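You operate a simulated robot arm through the tools that you are given. There is no shell and no other tool.

You run a simulated robot arm. Do the job below in one go: nothing can be reset, and whatever is moved stays where it is left.

## Task
Put things in order on the top of the vice bench. At the end: the cream block pump stands where the bent silver plate stood; the bent silver plate from the top of the vice bench stands on top of the small black pump; the blue test card from the top of the vice bench stands where the cream block pump stood; the white-rimmed clear cup stands where the blue test card stood; whatever was shut is shut again. Leave all else as you found it, and nothing knocked over.

It is judged by the outcome, as a careful person would: the job done as asked, and still so three seconds after it is handed in. It fails if anything else is knocked over, pushed out of place, dropped, spilled or broken.

## Robot
A 6-joint arm with a two-finger parallel gripper, fixed in place. Base frame: the origin is at the foot of the arm, x ahead of it, y to its left, z up; the work surface is at about z = 0. Readings come in mm, degrees, newtons and seconds.
With the tool pointing down near the work surface it reaches from about 180 to 460 mm from the base axis. Its first joint turns from -70.0 to 70.0 degrees. Payload 1.9 kg.
The TCP is the grasp point between the finger pads, 23 mm short of the fingertips. In the tool frame z runs along the fingers and y along their closing line. The gripper opens to 94 mm. The fingers are 38 mm wide and 10 mm thick; the gripper's body (54 by 96 mm) begins 39 mm behind the TCP.
Orientation is told as [roll, pitch, yaw] about the base's x, y, z axes, in that order, counted from this pose: with the fingers straight down and closing along the base's y, the tool's x points along the base's -x, its y along +y and its z along -z.

## Interface
- The arm moves only by the tool apply_moves. Its argument "motion" is a list of rows, each a list of 3 entries, a list of its own where there are three numbers: the turn, a rotation vector about the tool's x, y, z in rad, then the shift along the tool's x, y, z in mm, then the finger opening in mm, from 0 to 94. In form: [[[ax, ay, az], [tx, ty, tz], claw], ...]. A call has 1 to 20 rows; each row shifts and turns the commanded pose from where the row before left it, along the tool's axes as they then stand. A row lasts 0.2 s, in which the tool goes at most 50 mm and 8.6 degrees; a call with a longer step from one row to the next is refused whole, and so is a gripper value outside its range. A pose out of reach is approached as far as the arm can. The call stops where the force on the tool passes 40 N (or 10 N more than at its start, if that is more) or the arm is blocked; 0.2 s more then pass. The fingers move at their own pace (about 108 mm/s each) and stop on an object; they squeeze with about 21 N. The grip force told is the motor's: it shows also when the fingers shut on nothing. Time passes only in rows, and 0.2 s behind the last, so rows that do not move let the fingers close. It gives the time, the measured TCP pose, the force on the tool (base axes), the opening and the grip force at its end, in the units of the frame above (readings bear some noise), with the torque about the TCP (base axes, N m) and any sound that the robot's microphone picked up.
- Cameras (640 x 400 px; columns grow to the right, rows downward): "scene" is fixed at [53.3, 308.4, 431.7]; the picture's right is [-0.83, -0.56, 0.00], its down [-0.33, 0.49, -0.81] and it looks along [0.45, -0.67, -0.59] (base axes); focal length 214 px, centre (320, 200). "wrist" rides on the gripper at [87, 16, -74] in the tool frame; the picture's right is [-0.18, 0.98, 0.00], its down [-0.58, -0.11, -0.81] and it looks along [-0.79, -0.15, 0.59] (tool axes); focal length 243 px, centre (320, 200). There is no depth. A picture from a camera that has moved, and an enlarged one, comes with that camera's place and axes in the base frame and with its lens. The place of the scene camera against the robot may be out by one fixed shift of up to 12 mm in any direction.
- snapshot(camera): a new picture of that camera. No time passes.
- inspect(camera, box): a new picture of the part [left, top, right, bottom] of that camera's present view, enlarged. No time passes.
- job_done(): hands the job in; it is judged then, once.

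Nothing tells you positions but the pictures and the camera data. Unless the task says otherwise, let go and move clear before handing in.

The tools are called as name(argument=value, ...) on one line, values as JSON. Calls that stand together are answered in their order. apply_moves: Moves the arm, as the interface text tells. Its arguments: {"type":"object","properties":{"motion":{"type":"array"}},"required":["motion"]} The other tools are called the same way: snapshot (camera) takes a picture; inspect (camera, box) takes an enlarged picture of a part of a camera's view; job_done () hands the job in.

At the start:

```text
t: 0.0
tcp_pos: [276.5, -15.1, 381.1]
tcp_rot: [0.1, 0.1, -0.1]
contact_force: [-0.1, -0.3, -0.6]
moment: [0.03, 0.01, -0.01]
opening: 94.0
gripper_force: 0.0
```

scene: 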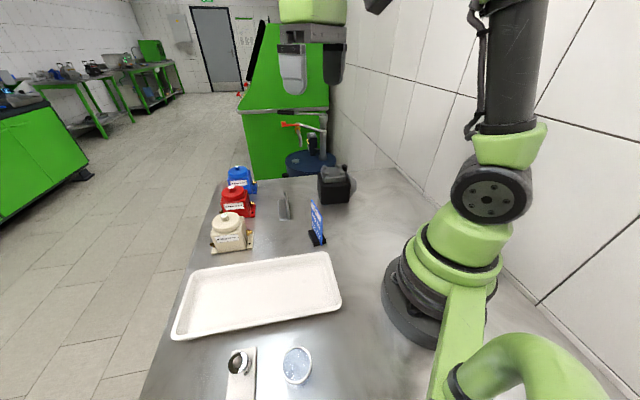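
wrist: 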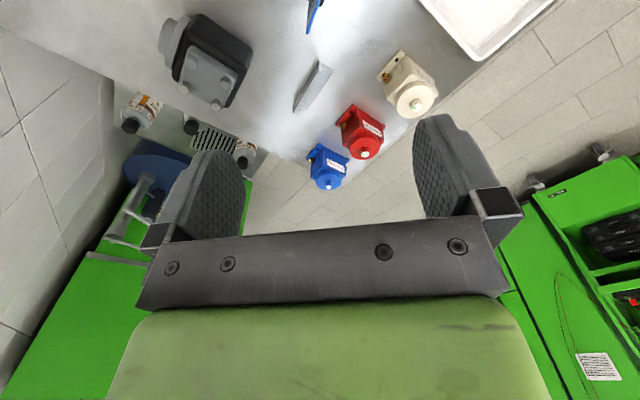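

I see a bench with blue, red and cream pumps, a bent silver plate, a black pump, a blue test card, a tray, a cup and another item. I'll enlarge the views first to place things.

inspect(camera="scene", box=[190, 150, 370, 262])

inspect(camera="scene", box=[150, 240, 406, 400])

inspect(camera="wrist", box=[120, 0, 480, 225])

```text
3.56 times, centred on (280, 206) of scene
camera zoom: at [53.3, 308.4, 431.7], right [-0.83, -0.56, 0.0], down [-0.33, 0.49, -0.81], along [0.45, -0.67, -0.59], focal length 763 px, centre (462, 179)
```

zoom: 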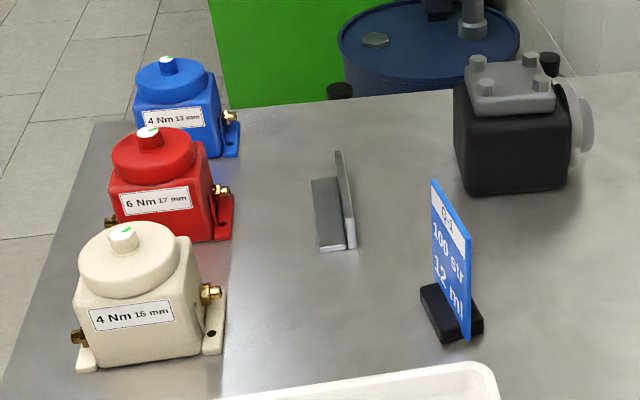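

```text
2.50 times, centred on (278, 320) of scene
camera zoom: at [53.3, 308.4, 431.7], right [-0.83, -0.56, 0.0], down [-0.33, 0.49, -0.81], along [0.45, -0.67, -0.59], focal length 536 px, centre (425, -100)
```

zoom: 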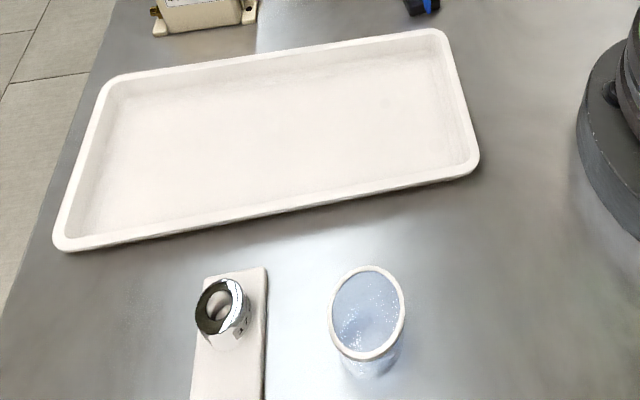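

```text
1.78 times, centred on (300, 112) of wrist
camera zoom: at [190.0, 0.9, 456.3], right [0.19, 0.98, 0.0], down [0.58, -0.11, 0.81], along [0.79, -0.15, -0.59], focal length 431 px, centre (356, 356)
```

zoom: 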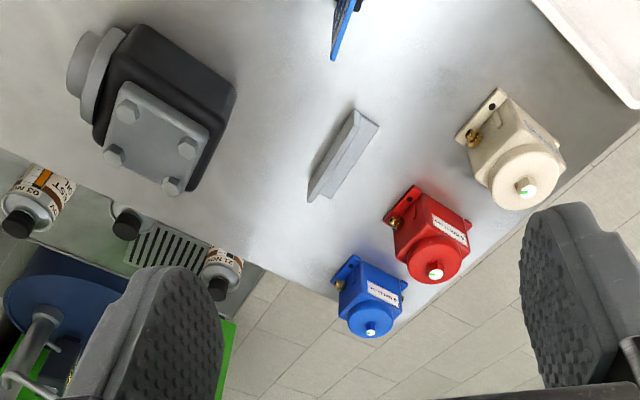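

The objects are roughly ahead of the arm: plate near x≈440, cream pump near x≈445, y≈110. I'll take closer wrist views from several poses to measure them.

apply_moves(motion=[[[0, 0, 0], [-8, 0, 44], 94], [[0, 0, 0], [-8, 0, 44], 94], [[0, 0, 0], [-8, 0, 43], 94], [[0, 0, 0], [0, 0, 0], 94]])

snapshot(camera="wrist")

inspect(camera="wrist", box=[120, 0, 440, 200])

```text
t: 1.0
tcp_pos: [300.4, -16.3, 251.5]
tcp_rot: [0.1, 0.0, -0.2]
contact_force: [-0.1, -0.9, 0.5]
moment: [-0.05, -0.03, -0.02]
opening: 94.0
gripper_force: 0.1
```

```text
taken
camera wrist: at [214.7, 0.5, 326.2], right [0.19, 0.98, 0.0], down [0.58, -0.11, 0.81], along [0.79, -0.15, -0.59], focal length 243 px, centre (320, 200)
```

wrist: 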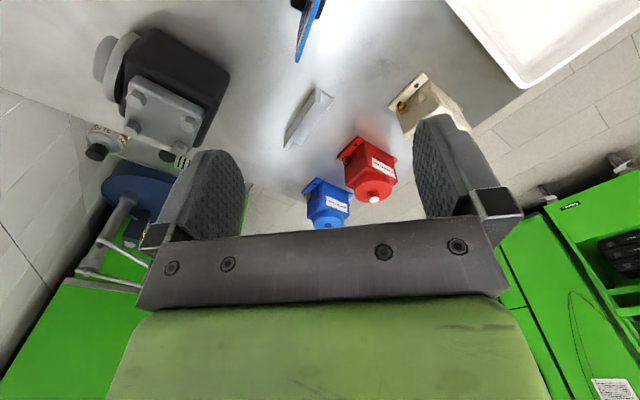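

```text
2.00 times, centred on (280, 100) of wrist
camera zoom: at [214.7, 0.5, 326.2], right [0.19, 0.98, 0.0], down [0.58, -0.11, 0.81], along [0.79, -0.15, -0.59], focal length 485 px, centre (400, 400)
```

zoom: 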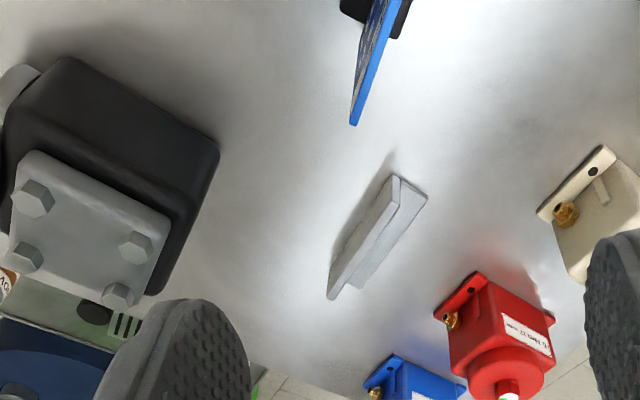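

I'll tilt the tool so the wrist camera looks nearly straight down over the bench, for a cleaner measurement.

apply_moves(motion=[[[0, 0, 0], [-20, 0, -24], 94], [[0, 0, 0], [-20, 0, -24], 94], [[0, 0.131, 0], [0, 0, 0], 94], [[0, 0.131, 0], [0, 0, 0], 94], [[0, 0.131, 0], [0, 0, 0], 94], [[0, 0.131, 0], [0, 0, 0], 94], [[0, 0, 0], [0, 0, 0], 94]])

snapshot(camera="wrist")

inspect(camera="wrist", box=[100, 60, 420, 260])

inspect(camera="wrist", box=[320, 0, 640, 200])

```text
t: 2.4
tcp_pos: [339.7, -20.2, 297.2]
tcp_rot: [-2.0, 25.8, -0.8]
contact_force: [80.8, 18.3, -161.5]
moment: [-3.83, 2.29, -1.69]
opening: 94.0
gripper_force: 0.1
out of reach, approached as far as the arm can: row 6
stopped in row 6: the force on the tool passed its limit at 442 N (the readings are from after the stop); the commanded pose is now the measured one
```

```text
taken
camera wrist: at [295.7, -0.7, 401.8], right [0.17, 0.98, -0.11], down [0.87, -0.1, 0.48], along [0.46, -0.17, -0.87], focal length 243 px, centre (320, 200)
```

wrist: 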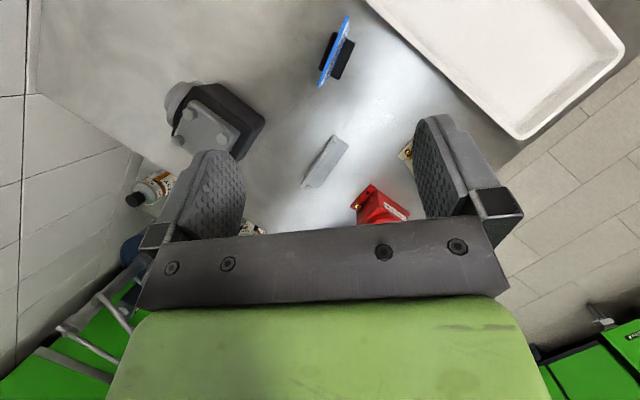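

```text
2.00 times, centred on (260, 160) of wrist
camera zoom: at [295.7, -0.7, 401.8], right [0.17, 0.98, -0.11], down [0.87, -0.1, 0.48], along [0.46, -0.17, -0.87], focal length 485 px, centre (440, 280)
```

zoom: 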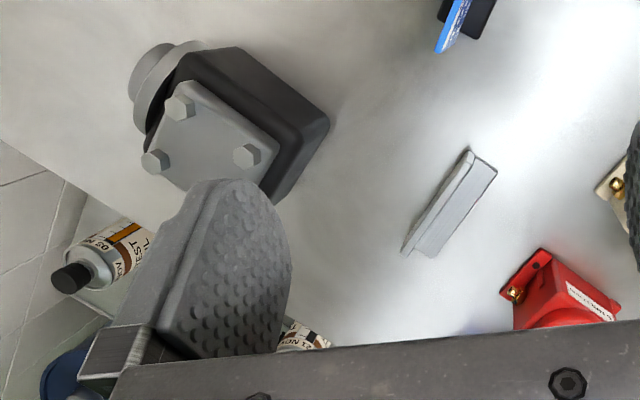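

```text
2.00 times, centred on (480, 100) of wrist
camera zoom: at [295.7, -0.7, 401.8], right [0.17, 0.98, -0.11], down [0.87, -0.1, 0.48], along [0.46, -0.17, -0.87], focal length 485 px, centre (0, 400)
```

zoom: 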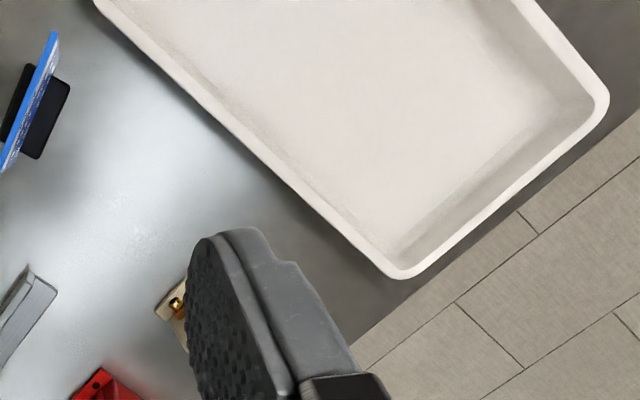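

The far tilt hit the arm's limit; I noted the plate's edge near (409,-14)–(485,-78). I'll tilt back to straight and take views from other positions.

apply_moves(motion=[[[0, -0.05, 0], [0, 0, 0], 94], [[0, -0.1, 0], [0, 0, 0], 94], [[0, -0.1, 0], [0, 0, 0], 94], [[0, -0.1, 0], [0, 0, 0], 94], [[0, 0, 0], [0, 0, 0], 94]])

```text
t: 3.5
tcp_pos: [339.8, -17.9, 297.1]
tcp_rot: [-1.3, 5.6, -0.1]
contact_force: [0.1, 0.4, 0.7]
moment: [0.02, 0.01, -0.02]
opening: 93.9
gripper_force: 0.0
```

Back near straight. I'll level the tool and move left to view the cream pump.

apply_moves(motion=[[[-0.0227, -0.098, 0], [0, 0, 0], 94], [[0, 0, 0], [20, 39.3, 15.7], 94], [[0, 0, 0], [20, 39.3, 15.7], 94], [[0, 0, 0], [20, 39.3, 15.7], 94], [[0, 0, 0], [0, 0, 0], 94]])

snapshot(camera="wrist")

inspect(camera="wrist", box=[160, 0, 480, 200])

snapshot(camera="scene")

```text
t: 4.8
tcp_pos: [280.5, 98.6, 251.0]
tcp_rot: [0.0, 0.2, 0.0]
contact_force: [-0.3, -0.3, 0.3]
moment: [0.03, 0.01, -0.01]
opening: 93.8
gripper_force: 0.0
```

```text
taken
camera wrist: at [195.6, 114.0, 325.4], right [0.19, 0.98, 0.0], down [0.58, -0.11, 0.8], along [0.79, -0.15, -0.59], focal length 243 px, centre (320, 200)
```

wrist: 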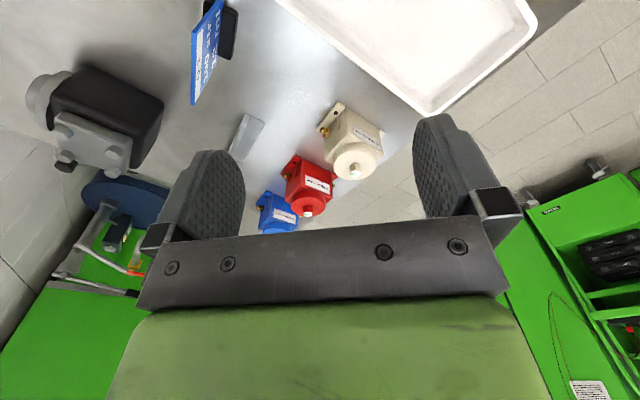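

```text
2.00 times, centred on (320, 100) of wrist
camera zoom: at [195.6, 114.0, 325.4], right [0.19, 0.98, 0.0], down [0.58, -0.11, 0.8], along [0.79, -0.15, -0.59], focal length 485 px, centre (320, 400)
```

zoom: 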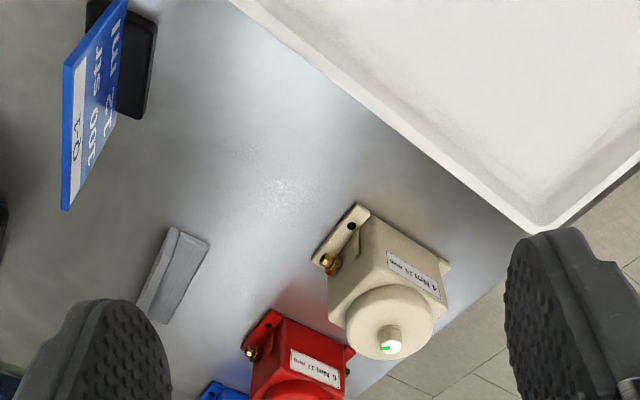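

```text
taken
```

scene: 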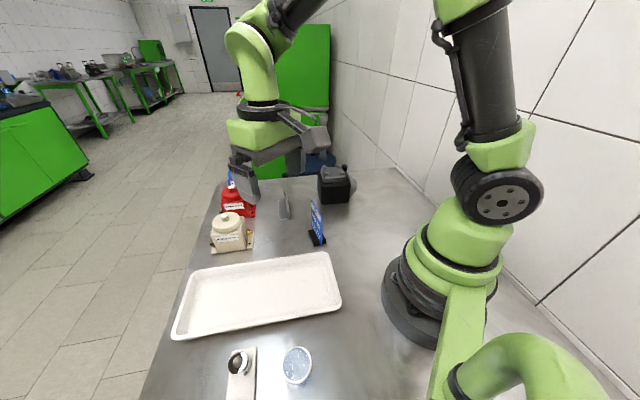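

I'll look closely at the gripper in the scene picture to calibrate the scene camera's shift.

inspect(camera="scene", box=[210, 90, 370, 190])

inspect(camera="wrist", box=[300, 80, 400, 190])

inspect(camera="wrist", box=[180, 0, 290, 170])

```text
4.00 times, centred on (290, 140) of scene
camera zoom: at [53.3, 308.4, 431.7], right [-0.83, -0.56, 0.0], down [-0.33, 0.49, -0.81], along [0.45, -0.67, -0.59], focal length 858 px, centre (440, 440)
```

zoom: 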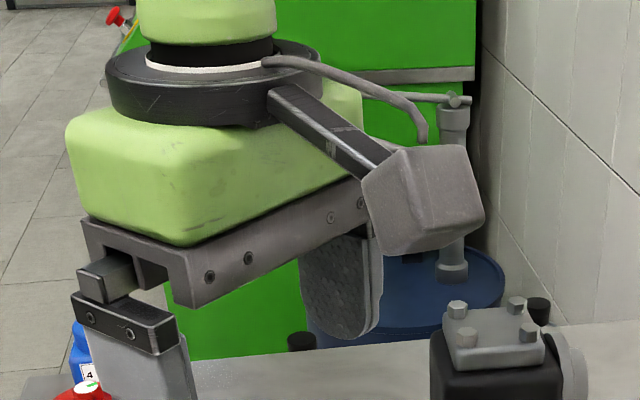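

```text
3.64 times, centred on (350, 135) of wrist
camera zoom: at [195.6, 114.0, 325.4], right [0.19, 0.98, 0.0], down [0.58, -0.11, 0.8], along [0.79, -0.15, -0.59], focal length 882 px, centre (211, 436)
```

zoom: 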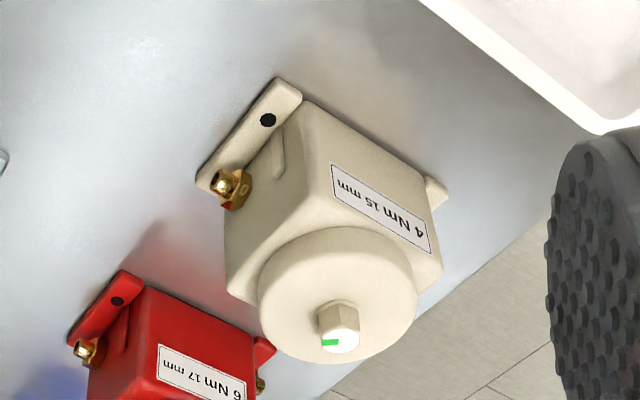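

```text
2.35 times, centred on (235, 85) of wrist
camera zoom: at [195.6, 114.0, 325.4], right [0.19, 0.98, 0.0], down [0.58, -0.11, 0.8], along [0.79, -0.15, -0.59], focal length 571 px, centre (520, 471)
```

zoom: 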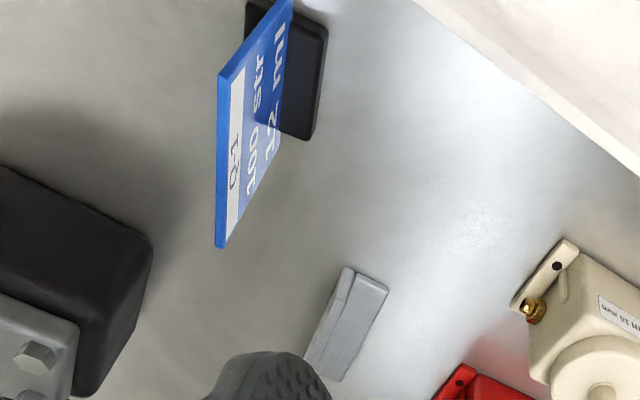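

Scene camera calibrates to roughly (-3.5, +5, -9) mm off. Estimates: cream pump centre (450,116) turned 45°, plate centre (440,-61), black pump centre (347,-205), card (282,-18). I'll zoom in to refine these.

inspect(camera="scene", box=[268, 178, 308, 228])

inspect(camera="scene", box=[308, 155, 372, 210])

inspect(camera="scene", box=[298, 190, 338, 250])

inspect(camera="scene", box=[270, 335, 330, 395])

inspect(camera="scene", box=[200, 195, 264, 260])

```text
8.00 times, centred on (288, 203) of scene
camera zoom: at [53.3, 308.4, 431.7], right [-0.83, -0.56, 0.0], down [-0.33, 0.49, -0.81], along [0.45, -0.67, -0.59], focal length 1716 px, centre (576, 176)
```

zoom: 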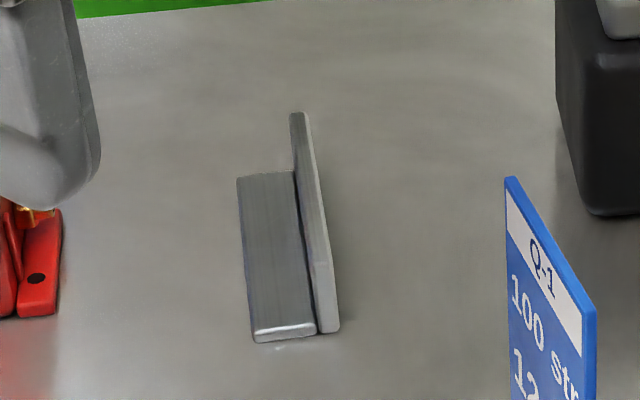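

```text
7.27 times, centred on (340, 182) of scene
camera zoom: at [53.3, 308.4, 431.7], right [-0.83, -0.56, 0.0], down [-0.33, 0.49, -0.81], along [0.45, -0.67, -0.59], focal length 1560 px, centre (174, 327)
```

zoom: 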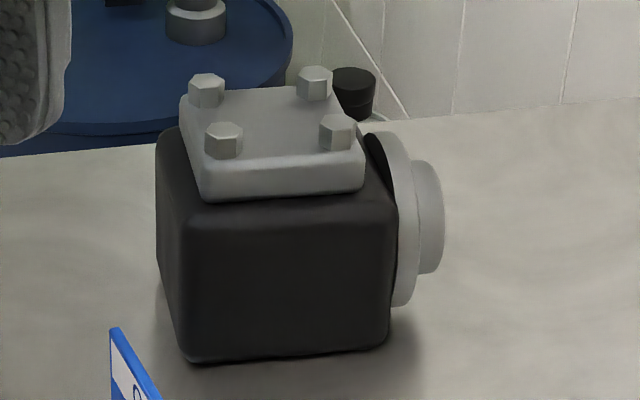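

```text
6.67 times, centred on (318, 220) of scene
camera zoom: at [53.3, 308.4, 431.7], right [-0.83, -0.56, 0.0], down [-0.33, 0.49, -0.81], along [0.45, -0.67, -0.59], focal length 1430 px, centre (333, 67)
```

zoom: 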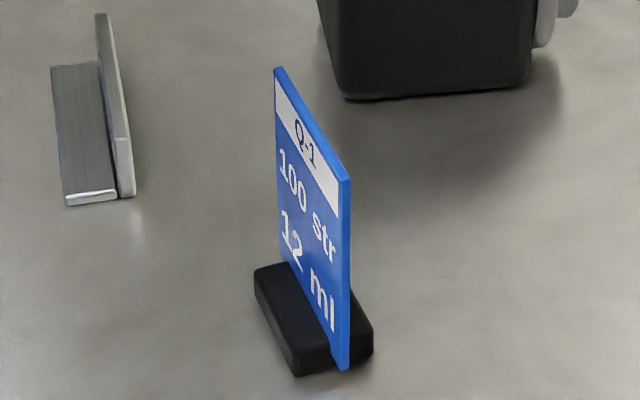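

```text
6.67 times, centred on (300, 365) of scene
camera zoom: at [53.3, 308.4, 431.7], right [-0.83, -0.56, 0.0], down [-0.33, 0.49, -0.81], along [0.45, -0.67, -0.59], focal length 1430 px, centre (453, -900)
```

zoom: 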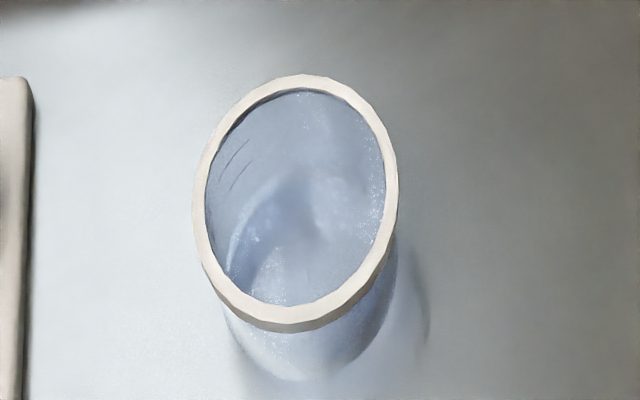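

```text
6.15 times, centred on (232, 228) of scene
camera zoom: at [53.3, 308.4, 431.7], right [-0.83, -0.56, 0.0], down [-0.33, 0.49, -0.81], along [0.45, -0.67, -0.59], focal length 1320 px, centre (862, 31)
```

zoom: 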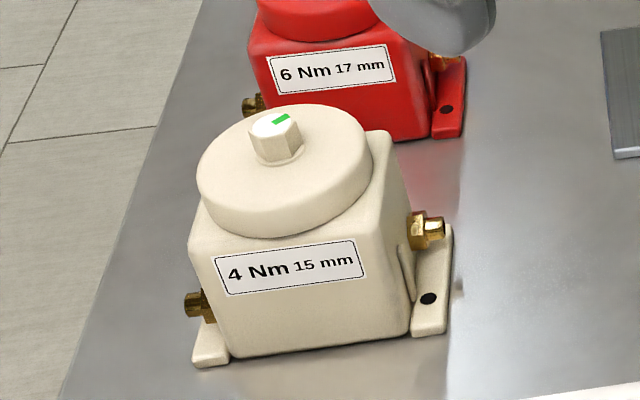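

I'll get a close, steep view of the black pump's top to see its bolts and lid.

apply_moves(motion=[[[0, 0, 0], [-4.92, -46.4, 5.2], 94], [[0, 0, 0], [-4.92, -46.4, 5.2], 94], [[0, 0, 0], [-4.92, -46.4, 5.2], 94], [[0, 0, 0], [-4.92, -46.4, 5.2], 94], [[0, 0, 0], [-4.92, -46.4, 5.2], 94], [[0, 0, 0], [-4.92, -46.4, 5.2], 94], [[0, 0, 0.1163], [0, 0, 0], 94], [[0, 0, 0.1163], [0, 0, 0], 94], [[0, 0, 0.1163], [0, 0, 0], 94], [[0, 0, 0], [0, 0, 0], 94]])

snapshot(camera="wrist")

inspect(camera="wrist", box=[240, 50, 400, 150])

```text
t: 7.0
tcp_pos: [307.4, -179.9, 218.8]
tcp_rot: [0.0, 0.2, -20.1]
contact_force: [-0.7, 0.5, 0.1]
moment: [0.0, 0.0, -0.01]
opening: 94.3
gripper_force: 0.0
```

```text
taken
camera wrist: at [233.4, -134.5, 294.8], right [0.51, 0.86, 0.0], down [0.51, -0.3, 0.8], along [0.69, -0.41, -0.59], focal length 243 px, centre (320, 200)
```

wrist: 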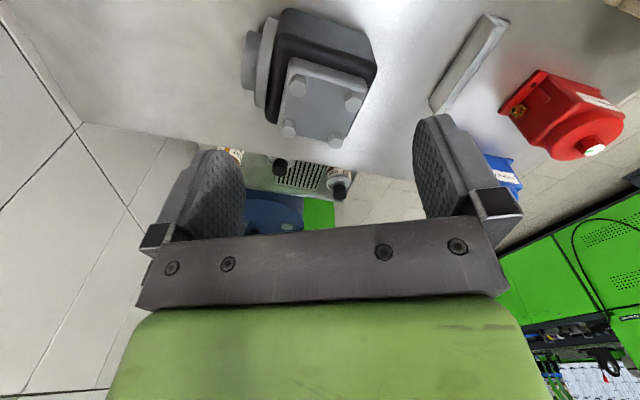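

```text
4.00 times, centred on (320, 100) of wrist
camera zoom: at [233.4, -134.5, 294.8], right [0.51, 0.86, 0.0], down [0.51, -0.3, 0.8], along [0.69, -0.41, -0.59], focal length 970 px, centre (320, 600)
```

zoom: 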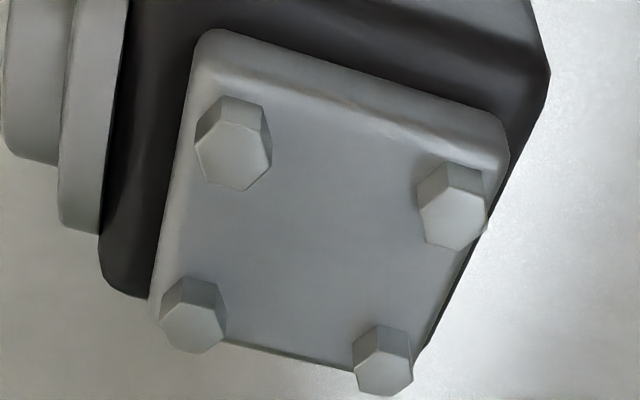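

The lid has four tall hex bolts (tops at z≈100–104), centre ≈(350,-205), with one diagonal along base x; the plate can rest across that diagonal. Now I'll look closely at the plate.

inspect(camera="wrist", box=[420, 5, 520, 125])

inspect(camera="scene", box=[220, 20, 420, 145])

```text
3.33 times, centred on (470, 65) of wrist
camera zoom: at [233.4, -134.5, 294.8], right [0.51, 0.86, 0.0], down [0.51, -0.3, 0.8], along [0.69, -0.41, -0.59], focal length 809 px, centre (-180, 650)
```

zoom: 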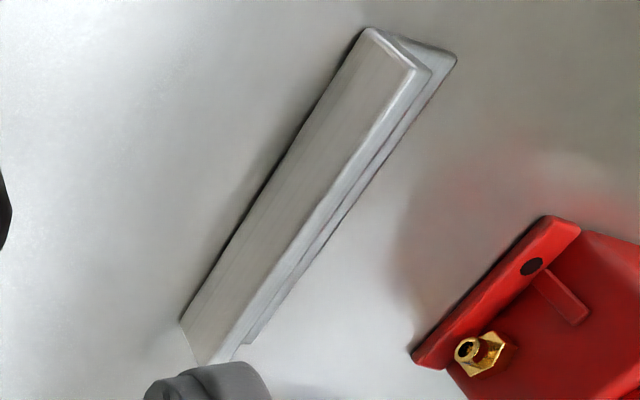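

```text
3.20 times, centred on (320, 82) of scene
camera zoom: at [53.3, 308.4, 431.7], right [-0.83, -0.56, 0.0], down [-0.33, 0.49, -0.81], along [0.45, -0.67, -0.59], focal length 686 px, centre (320, 576)
```

zoom: 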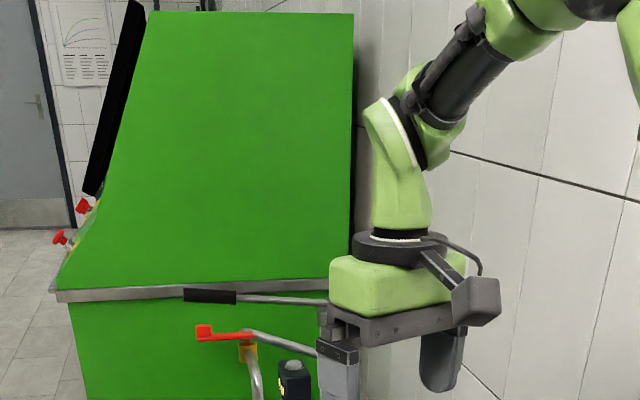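

Plate: about 99 long × 31 wide × 33 tall, ~5 mm thick, running at −43°, upright leg centre near (430,−70). I'll go above it with the jaws turned to straddle the upright leg.

apply_moves(motion=[[[0, 0, 0.1327], [0, 0, 0], 60], [[0, 0, 0.1327], [0, 0, 0], 60], [[0, 0, 0.1327], [0, 0, 0], 60], [[0, 0, 0], [-2.82, 32.5, 19.9], 60], [[0, 0, 0], [-2.82, 32.5, 19.9], 60], [[0, 0, 0], [-2.82, 32.5, 19.9], 60], [[0, 0, 0], [-2.82, 32.5, 19.9], 60], [[0, 0, 0], [-2.82, 32.5, 19.9], 60], [[0, 0, 0], [0, 0, 0], 60]])

snapshot(camera="wrist")

inspect(camera="wrist", box=[220, 50, 420, 200])

inspect(camera="scene", box=[230, 120, 350, 240])

```text
t: 8.9
tcp_pos: [428.8, -70.8, 118.2]
tcp_rot: [-0.1, 0.1, -42.9]
contact_force: [-0.5, 0.1, -0.4]
moment: [0.02, 0.02, -0.03]
opening: 60.0
gripper_force: 0.0
```

```text
taken
camera wrist: at [377.9, -0.2, 194.0], right [0.8, 0.59, 0.0], down [0.35, -0.48, 0.81], along [0.48, -0.65, -0.59], focal length 243 px, centre (320, 200)
```

wrist: 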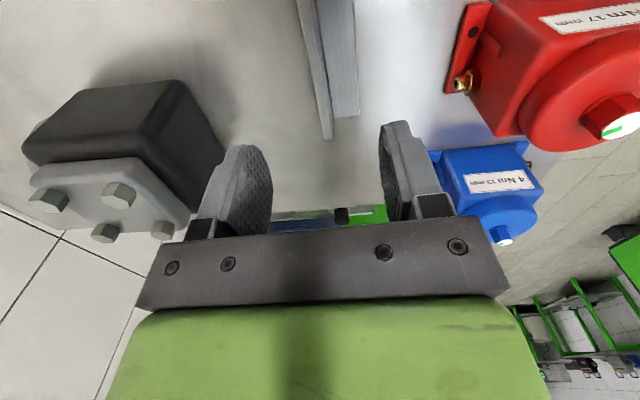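

```text
2.67 times, centred on (320, 125) of wrist
camera zoom: at [377.9, -0.2, 194.0], right [0.8, 0.59, 0.0], down [0.35, -0.48, 0.81], along [0.48, -0.65, -0.59], focal length 647 px, centre (320, 400)
```

zoom: 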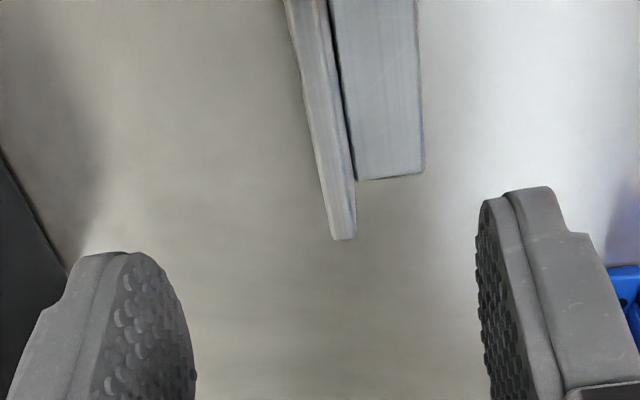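

```text
3.33 times, centred on (290, 180) of scene
camera zoom: at [53.3, 308.4, 431.7], right [-0.83, -0.56, 0.0], down [-0.33, 0.49, -0.81], along [0.45, -0.67, -0.59], focal length 715 px, centre (420, 267)
```

zoom: 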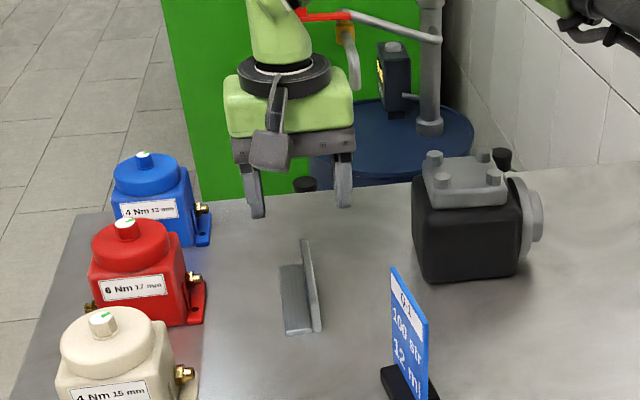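

inspect(camera="wrist", box=[285, 50, 365, 145])

inspect(camera="wrist", box=[280, 0, 370, 60])

apply_moves(motion=[[[0, 0, 0], [0, 0, 0], 60]])

apply_moves(motion=[[[0, 0, 0], [0, 0, 0], 60]])

```text
4.21 times, centred on (325, 98) of wrist
camera zoom: at [377.9, -0.2, 194.0], right [0.8, 0.59, 0.0], down [0.35, -0.48, 0.81], along [0.48, -0.65, -0.59], focal length 1022 px, centre (299, 632)
```

zoom: 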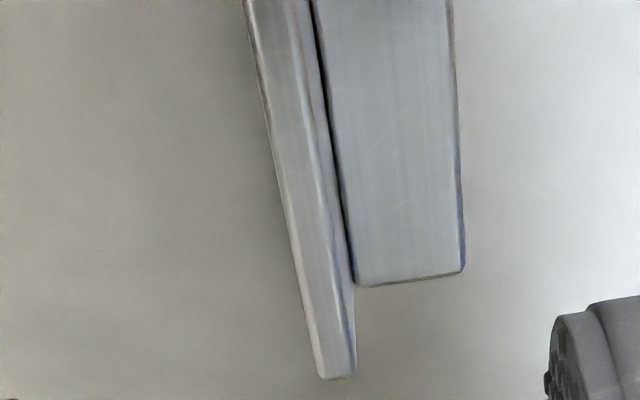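

```text
6.67 times, centred on (325, 30) of wrist
camera zoom: at [377.9, -0.2, 194.0], right [0.8, 0.59, 0.0], down [0.35, -0.48, 0.81], along [0.48, -0.65, -0.59], focal length 1618 px, centre (287, 1333)
```

zoom: 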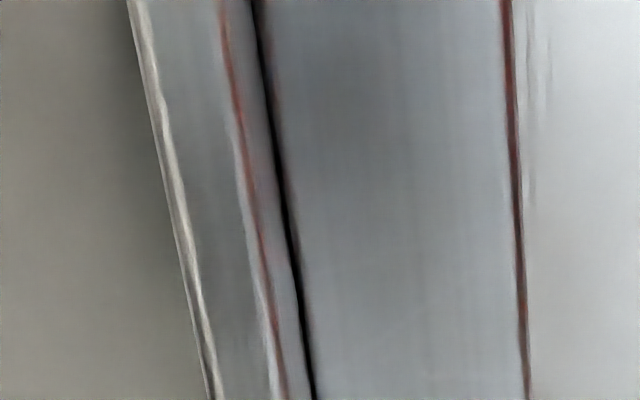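

```text
t: 9.3
tcp_pos: [428.9, -70.4, 119.8]
tcp_rot: [-0.1, 0.2, -42.9]
contact_force: [0.5, -0.5, 0.7]
moment: [-0.02, -0.01, -0.02]
opening: 60.2
gripper_force: 0.2
```

```text
t: 9.8
tcp_pos: [428.4, -71.5, 119.6]
tcp_rot: [-0.1, 0.0, -42.9]
contact_force: [-0.8, 1.1, 0.1]
moment: [-0.01, 0.03, 0.0]
opening: 59.8
gripper_force: 0.1
```

The leg is about 1 mm off the jaw centre line and 1° off; I'll correct that, descend to about z=34 and close.

apply_moves(motion=[[[0, 0, 0.02], [3, -1.2, 0], 56], [[0, 0, 0], [0, 0, 30], 56], [[0, 0, 0], [0, 0, 30], 56], [[0, 0, 0], [0, 0, 15], 56], [[0, 0, 0], [0, 0, 5], 56], [[0, 0, 0], [0, 0, 5], 56], [[0, 0, 0], [0, 0, 0], 56]])

snapshot(camera="wrist")

inspect(camera="scene", box=[230, 140, 350, 240])

```text
t: 11.3
tcp_pos: [426.3, -67.9, 34.3]
tcp_rot: [-0.2, 0.1, -44.0]
contact_force: [-0.7, -0.1, 0.5]
moment: [0.03, -0.01, 0.01]
opening: 55.9
gripper_force: 0.0
```

```text
taken
camera wrist: at [377.0, 2.8, 108.8], right [0.82, 0.58, 0.0], down [0.34, -0.48, 0.81], along [0.46, -0.66, -0.59], focal length 243 px, centre (320, 200)
```

wrist: 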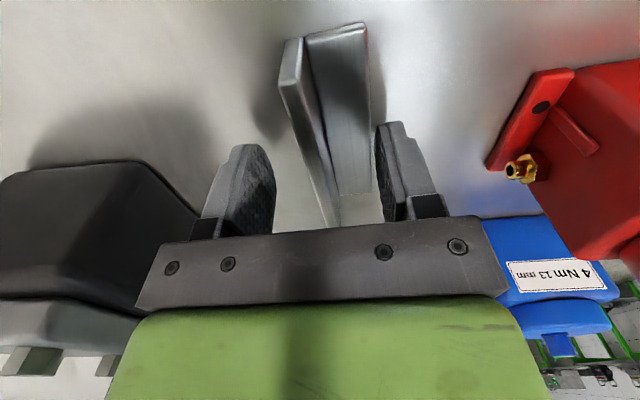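

```text
4.00 times, centred on (290, 190) of scene
camera zoom: at [53.3, 308.4, 431.7], right [-0.83, -0.56, 0.0], down [-0.33, 0.49, -0.81], along [0.45, -0.67, -0.59], focal length 858 px, centre (440, 240)
```

zoom: 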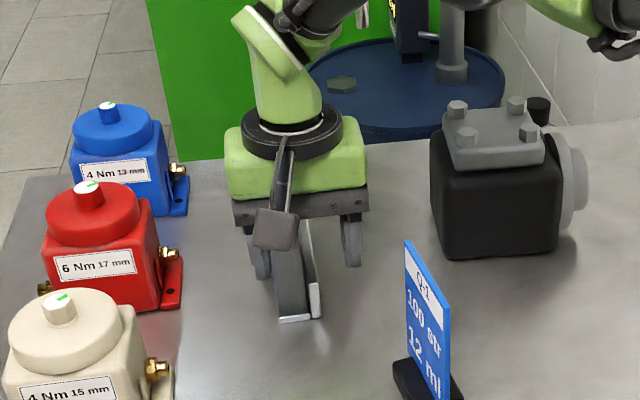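

The leg sits between the pads. Closing now.

apply_moves(motion=[[[0, 0, 0], [0, 0, 0], 0], [[0, 0, 0], [0, 0, 0], 0], [[0, 0, 0], [0, 0, 0], 0], [[0, 0, 0], [0, 0, 0], 0]])

snapshot(camera="wrist")

```text
t: 12.3
tcp_pos: [426.9, -68.3, 34.5]
tcp_rot: [-0.1, 0.2, -43.9]
contact_force: [0.4, 0.4, -0.1]
moment: [-0.05, -0.06, -0.02]
opening: 7.9
gripper_force: 21.3
```

```text
taken
camera wrist: at [376.9, 2.9, 108.9], right [0.82, 0.58, 0.0], down [0.34, -0.48, 0.81], along [0.46, -0.66, -0.59], focal length 243 px, centre (320, 200)
```

wrist: 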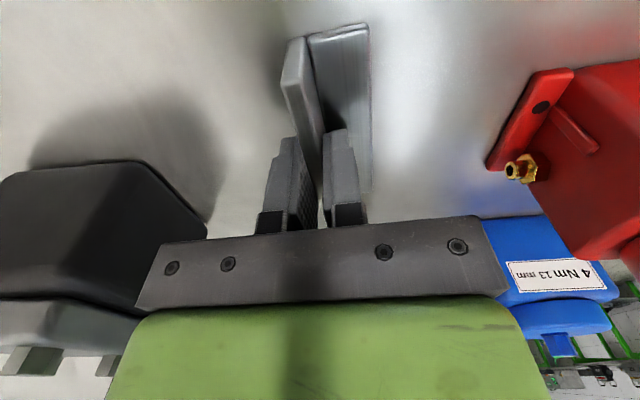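

Gripped (7.9 mm). I'll zoom to record how the plate sits in the jaws before lifting.

inspect(camera="wrist", box=[240, 0, 400, 240])

inspect(camera="scene", box=[270, 180, 320, 230])

```text
1.67 times, centred on (320, 120) of wrist
camera zoom: at [376.9, 2.9, 108.9], right [0.82, 0.58, 0.0], down [0.34, -0.48, 0.81], along [0.46, -0.66, -0.59], focal length 404 px, centre (320, 333)
```

zoom: 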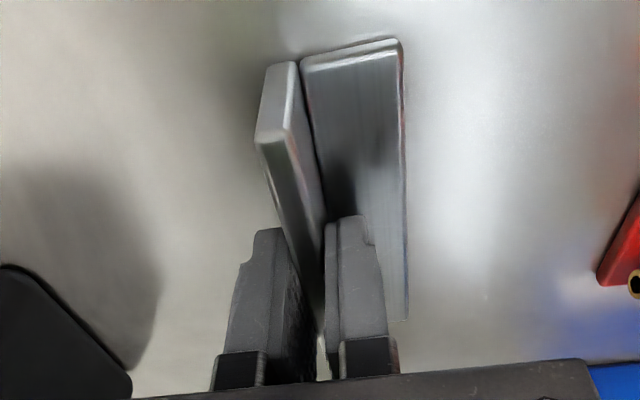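

```text
8.00 times, centred on (295, 205) of scene
camera zoom: at [53.3, 308.4, 431.7], right [-0.83, -0.56, 0.0], down [-0.33, 0.49, -0.81], along [0.45, -0.67, -0.59], focal length 1716 px, centre (520, 160)
```

zoom: 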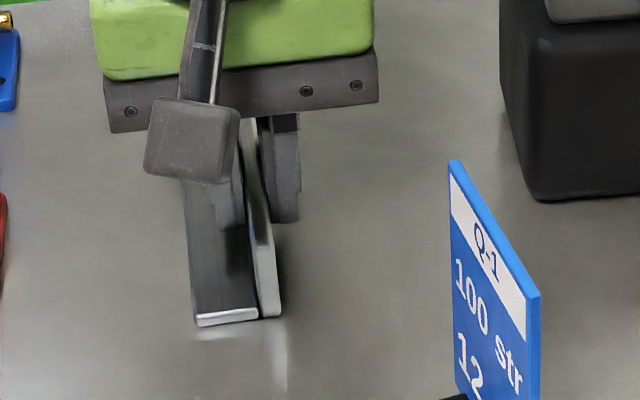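

The plate is gripped at mid-length: it spans ±50 mm along the jaws' x, base flange to +27.5 mm, bottom 34.4 mm below the TCP; its spot's centre is about (435.5,-60). Lifting now.

apply_moves(motion=[[[0, 0, 0], [0, 0, -10], 0], [[0, 0, 0], [0, 0, -20], 0], [[0, 0, 0], [0, 0, -30], 0], [[0, 0, 0], [0, 0, -30], 0], [[0, 0, 0], [0, 0, -30], 0], [[0, 0, 0], [0, 0, -30], 0], [[0, 0, 0], [0, 0, 0], 0]])

snapshot(camera="wrist")

snapshot(camera="scene")

```text
t: 13.9
tcp_pos: [427.2, -68.4, 183.9]
tcp_rot: [-0.2, 0.1, -44.0]
contact_force: [0.9, -0.3, -0.5]
moment: [-0.04, 0.0, 0.0]
opening: 7.9
gripper_force: 21.4
```

```text
taken
camera wrist: at [377.5, 3.2, 259.2], right [0.82, 0.58, 0.0], down [0.34, -0.48, 0.81], along [0.47, -0.66, -0.59], focal length 243 px, centre (320, 200)
```

wrist: 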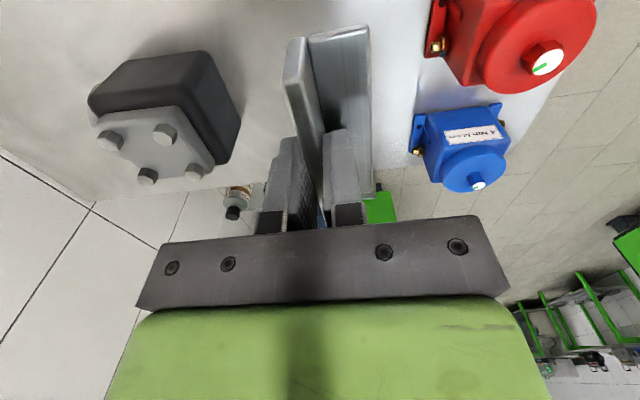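

```text
taken
```

scene: 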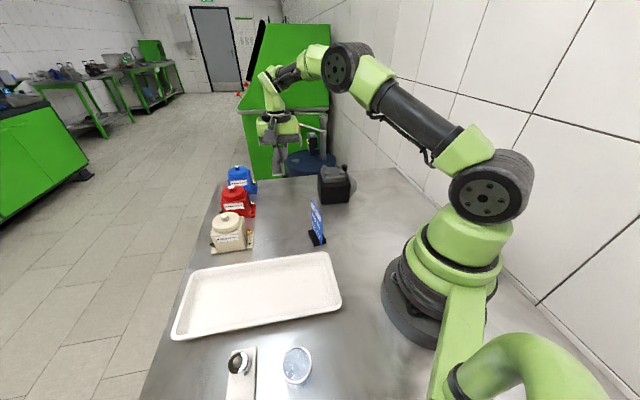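

The plate is securely held. I'll turn it so its length runs along base x and carry it over the black pump.

apply_moves(motion=[[[0, 0, -0.128], [0, 0, 0], 0], [[0, 0, -0.128], [0, 0, 0], 0], [[0, 0, -0.128], [0, 0, 0], 0], [[0, 0, -0.128], [0, 0, 0], 0], [[0, 0, -0.128], [0, 0, 0], 0], [[0, 0, -0.128], [0, 0, 0], 0], [[0, 0, 0], [19.3, -35.5, 0], 0], [[0, 0, 0], [19.3, -35.5, 0], 0], [[0, 0, 0], [19.3, -35.5, 0], 0], [[0, 0, 0], [19.3, -35.5, 0], 0], [[0, 0, 0], [0, 0, 0], 0], [[0, 0, 0], [0, 0, 0], 0]])

snapshot(camera="wrist")

inspect(camera="wrist", box=[220, 0, 420, 230])

inspect(camera="scene", box=[280, 100, 400, 220])

```text
t: 16.6
tcp_pos: [349.6, -213.2, 185.8]
tcp_rot: [0.0, 0.2, 0.0]
contact_force: [0.5, 0.5, -1.5]
moment: [-0.04, 0.02, 0.01]
opening: 7.7
gripper_force: 20.8
```

```text
taken
camera wrist: at [263.4, -196.8, 260.5], right [0.18, 0.98, 0.0], down [0.58, -0.11, 0.8], along [0.79, -0.15, -0.59], focal length 243 px, centre (320, 200)
```

wrist: 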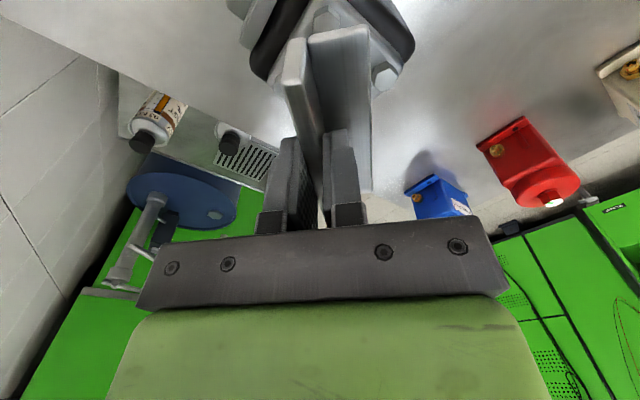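

```text
1.74 times, centred on (320, 115) of wrist
camera zoom: at [263.4, -196.8, 260.5], right [0.18, 0.98, 0.0], down [0.58, -0.11, 0.8], along [0.79, -0.15, -0.59], focal length 422 px, centre (320, 348)
```

zoom: 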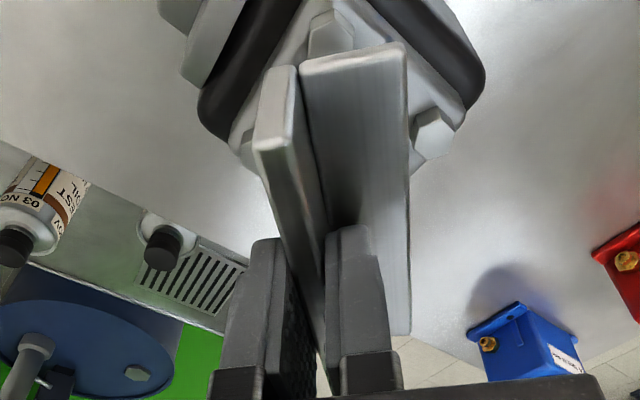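

```text
3.33 times, centred on (340, 160) of scene
camera zoom: at [53.3, 308.4, 431.7], right [-0.83, -0.56, 0.0], down [-0.33, 0.49, -0.81], along [0.45, -0.67, -0.59], focal length 715 px, centre (253, 333)
```

zoom: 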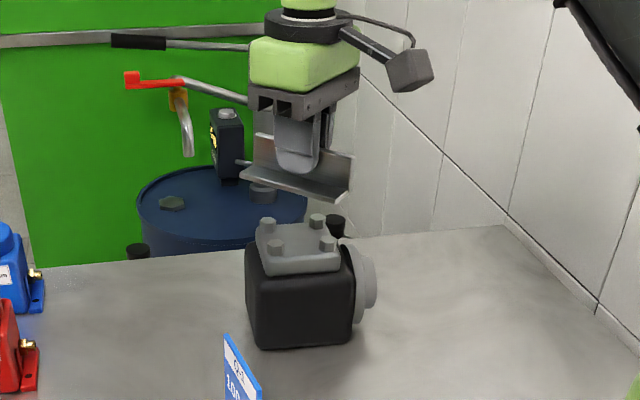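

I'll shift 2.8 mm in y to put the plate's weight over the bolt diagonal, then lower toward the bolt tops in stages.

apply_moves(motion=[[[0, 0, 0], [0, 2.8, 10], 0], [[0, 0, 0], [0, 0, 15], 0], [[0, 0, 0], [0, 0, 8], 0], [[0, 0, 0], [0, 0, 4], 0], [[0, 0, 0], [0, 0, 0], 0]])

inspect(camera="scene", box=[300, 130, 380, 200])

inspect(camera="wrist", box=[220, 0, 420, 230])

```text
t: 17.8
tcp_pos: [348.5, -208.8, 147.8]
tcp_rot: [0.0, 0.2, 0.0]
contact_force: [0.6, -0.2, -1.4]
moment: [-0.01, 0.01, -0.03]
opening: 7.5
gripper_force: 21.0
```

```text
5.71 times, centred on (340, 165) of scene
camera zoom: at [53.3, 308.4, 431.7], right [-0.83, -0.56, 0.0], down [-0.33, 0.49, -0.81], along [0.45, -0.67, -0.59], focal length 1226 px, centre (206, 400)
```

zoom: 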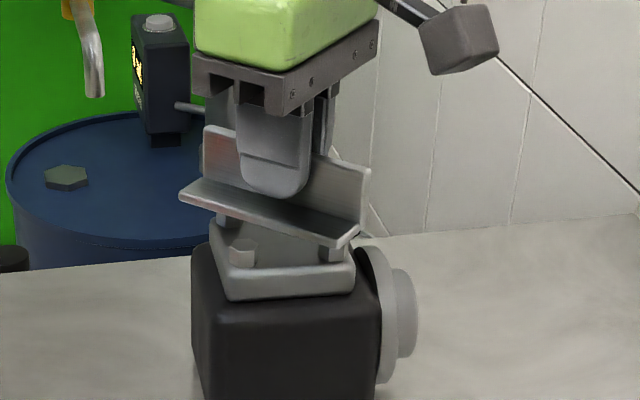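

```text
1.74 times, centred on (320, 115) of wrist
camera zoom: at [263.4, -192.8, 223.1], right [0.18, 0.98, 0.0], down [0.58, -0.11, 0.8], along [0.79, -0.15, -0.59], focal length 422 px, centre (320, 348)
```

zoom: 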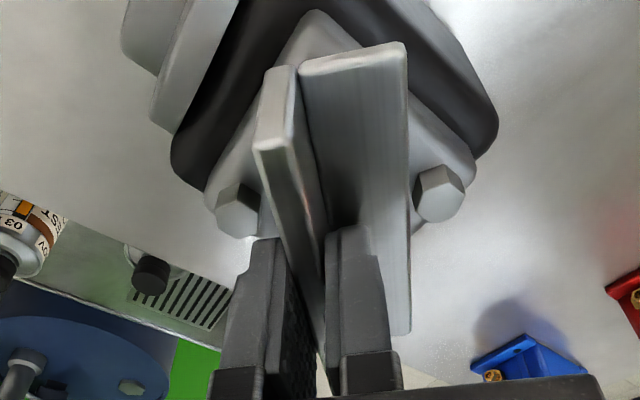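

inspect(camera="wrist", box=[250, 60, 410, 160])

```text
4.00 times, centred on (330, 110) of wrist
camera zoom: at [263.4, -192.8, 223.1], right [0.18, 0.98, 0.0], down [0.58, -0.11, 0.8], along [0.79, -0.15, -0.59], focal length 970 px, centre (280, 560)
```

zoom: 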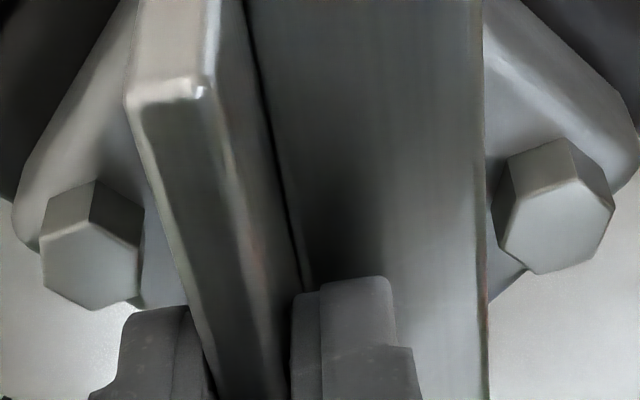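

Alignment is right: the bolt diagonal is about 5.7 mm from the leg plane, matching the plate's centre of mass. I'll lower slowly until contact.

apply_moves(motion=[[[0, 0, 0], [0, 0, 3], 0], [[0, 0, 0], [0, 0, 2], 0], [[0, 0, 0], [0, 0, 1], 0], [[0, 0, 0], [0, 0, 1], 0]])

apply_moves(motion=[[[0, 0, 0], [0, 0, 1], 0]])

```text
t: 18.8
tcp_pos: [349.0, -207.0, 140.5]
tcp_rot: [-0.1, 0.2, 0.0]
contact_force: [-0.5, -0.5, -1.2]
moment: [-0.03, 0.01, 0.03]
opening: 7.6
gripper_force: 21.0
```

```text
t: 19.1
tcp_pos: [349.9, -207.4, 140.5]
tcp_rot: [-0.1, 0.2, -0.1]
contact_force: [1.3, 0.8, -1.4]
moment: [-0.02, 0.0, 0.0]
opening: 7.9
gripper_force: 21.2
```

inspect(camera="wrist", box=[250, 60, 410, 160])

inspect(camera="scene", box=[310, 140, 370, 185])

```text
4.00 times, centred on (330, 110) of wrist
camera zoom: at [263.7, -191.6, 215.4], right [0.18, 0.98, 0.0], down [0.58, -0.11, 0.8], along [0.79, -0.15, -0.59], focal length 970 px, centre (280, 560)
```

zoom: 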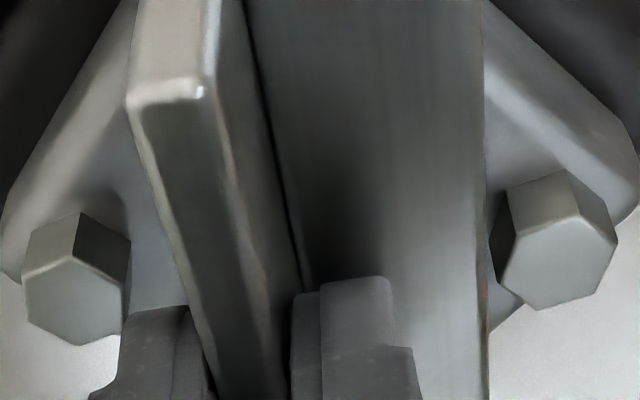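

```text
8.89 times, centred on (340, 162) of scene
camera zoom: at [53.3, 308.4, 431.7], right [-0.83, -0.56, 0.0], down [-0.33, 0.49, -0.81], along [0.45, -0.67, -0.59], focal length 1906 px, centre (142, 533)
```

zoom: 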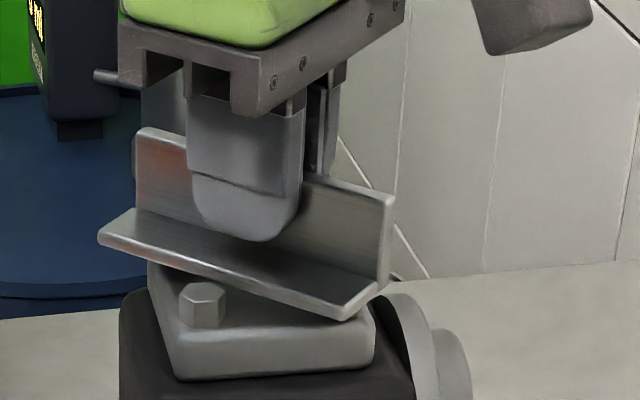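

apply_moves(motion=[[[0, 0, 0], [0, -1.2, 1], 0], [[0, 0, 0], [0, 0, 1], 0], [[0, 0, 0], [0, 0, 0], 0]])

inspect(camera="scene", box=[310, 140, 370, 185])

```text
t: 19.9
tcp_pos: [350.4, -209.1, 137.3]
tcp_rot: [0.0, 0.2, -0.1]
contact_force: [0.4, -0.7, -1.7]
moment: [0.0, 0.01, -0.01]
opening: 7.4
gripper_force: 21.5
```

```text
8.89 times, centred on (340, 162) of scene
camera zoom: at [53.3, 308.4, 431.7], right [-0.83, -0.56, 0.0], down [-0.33, 0.49, -0.81], along [0.45, -0.67, -0.59], focal length 1906 px, centre (142, 533)
```

zoom: 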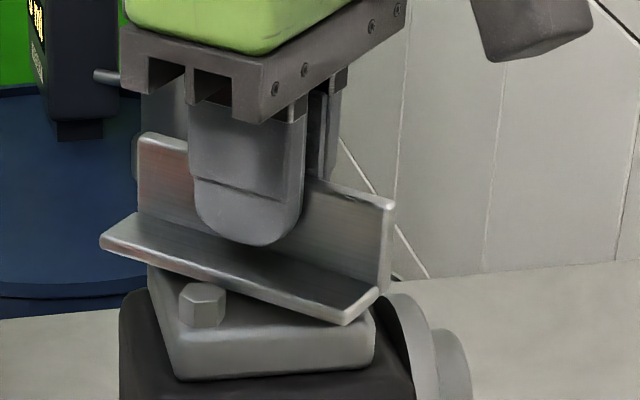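

apply_moves(motion=[[[0, 0, 0], [0, 0, 1], 0], [[0, 0, 0], [0, 0, 0], 0]])

apply_moves(motion=[[[0, 0, 0], [0, 0, 1], 0], [[0, 0, 0], [0, 0, 0], 0]])

apply_moves(motion=[[[0, 0, 0], [0, 0, 1], 0], [[0, 0, 0], [0, 0, 0], 0]])

```text
t: 20.6
tcp_pos: [348.8, -209.0, 135.7]
tcp_rot: [-0.1, 0.2, -0.1]
contact_force: [0.8, -0.2, -1.3]
moment: [-0.02, 0.01, -0.02]
opening: 7.6
gripper_force: 20.6
```

```text
t: 21.1
tcp_pos: [348.5, -208.5, 135.5]
tcp_rot: [-0.1, 0.3, -0.1]
contact_force: [0.5, -0.5, -0.9]
moment: [0.01, 0.0, -0.02]
opening: 7.7
gripper_force: 20.6
```

```text
t: 21.8
tcp_pos: [349.8, -207.8, 134.8]
tcp_rot: [0.0, 0.2, -0.1]
contact_force: [-0.2, -1.1, -1.9]
moment: [-0.05, 0.02, -0.01]
opening: 7.7
gripper_force: 21.2
```

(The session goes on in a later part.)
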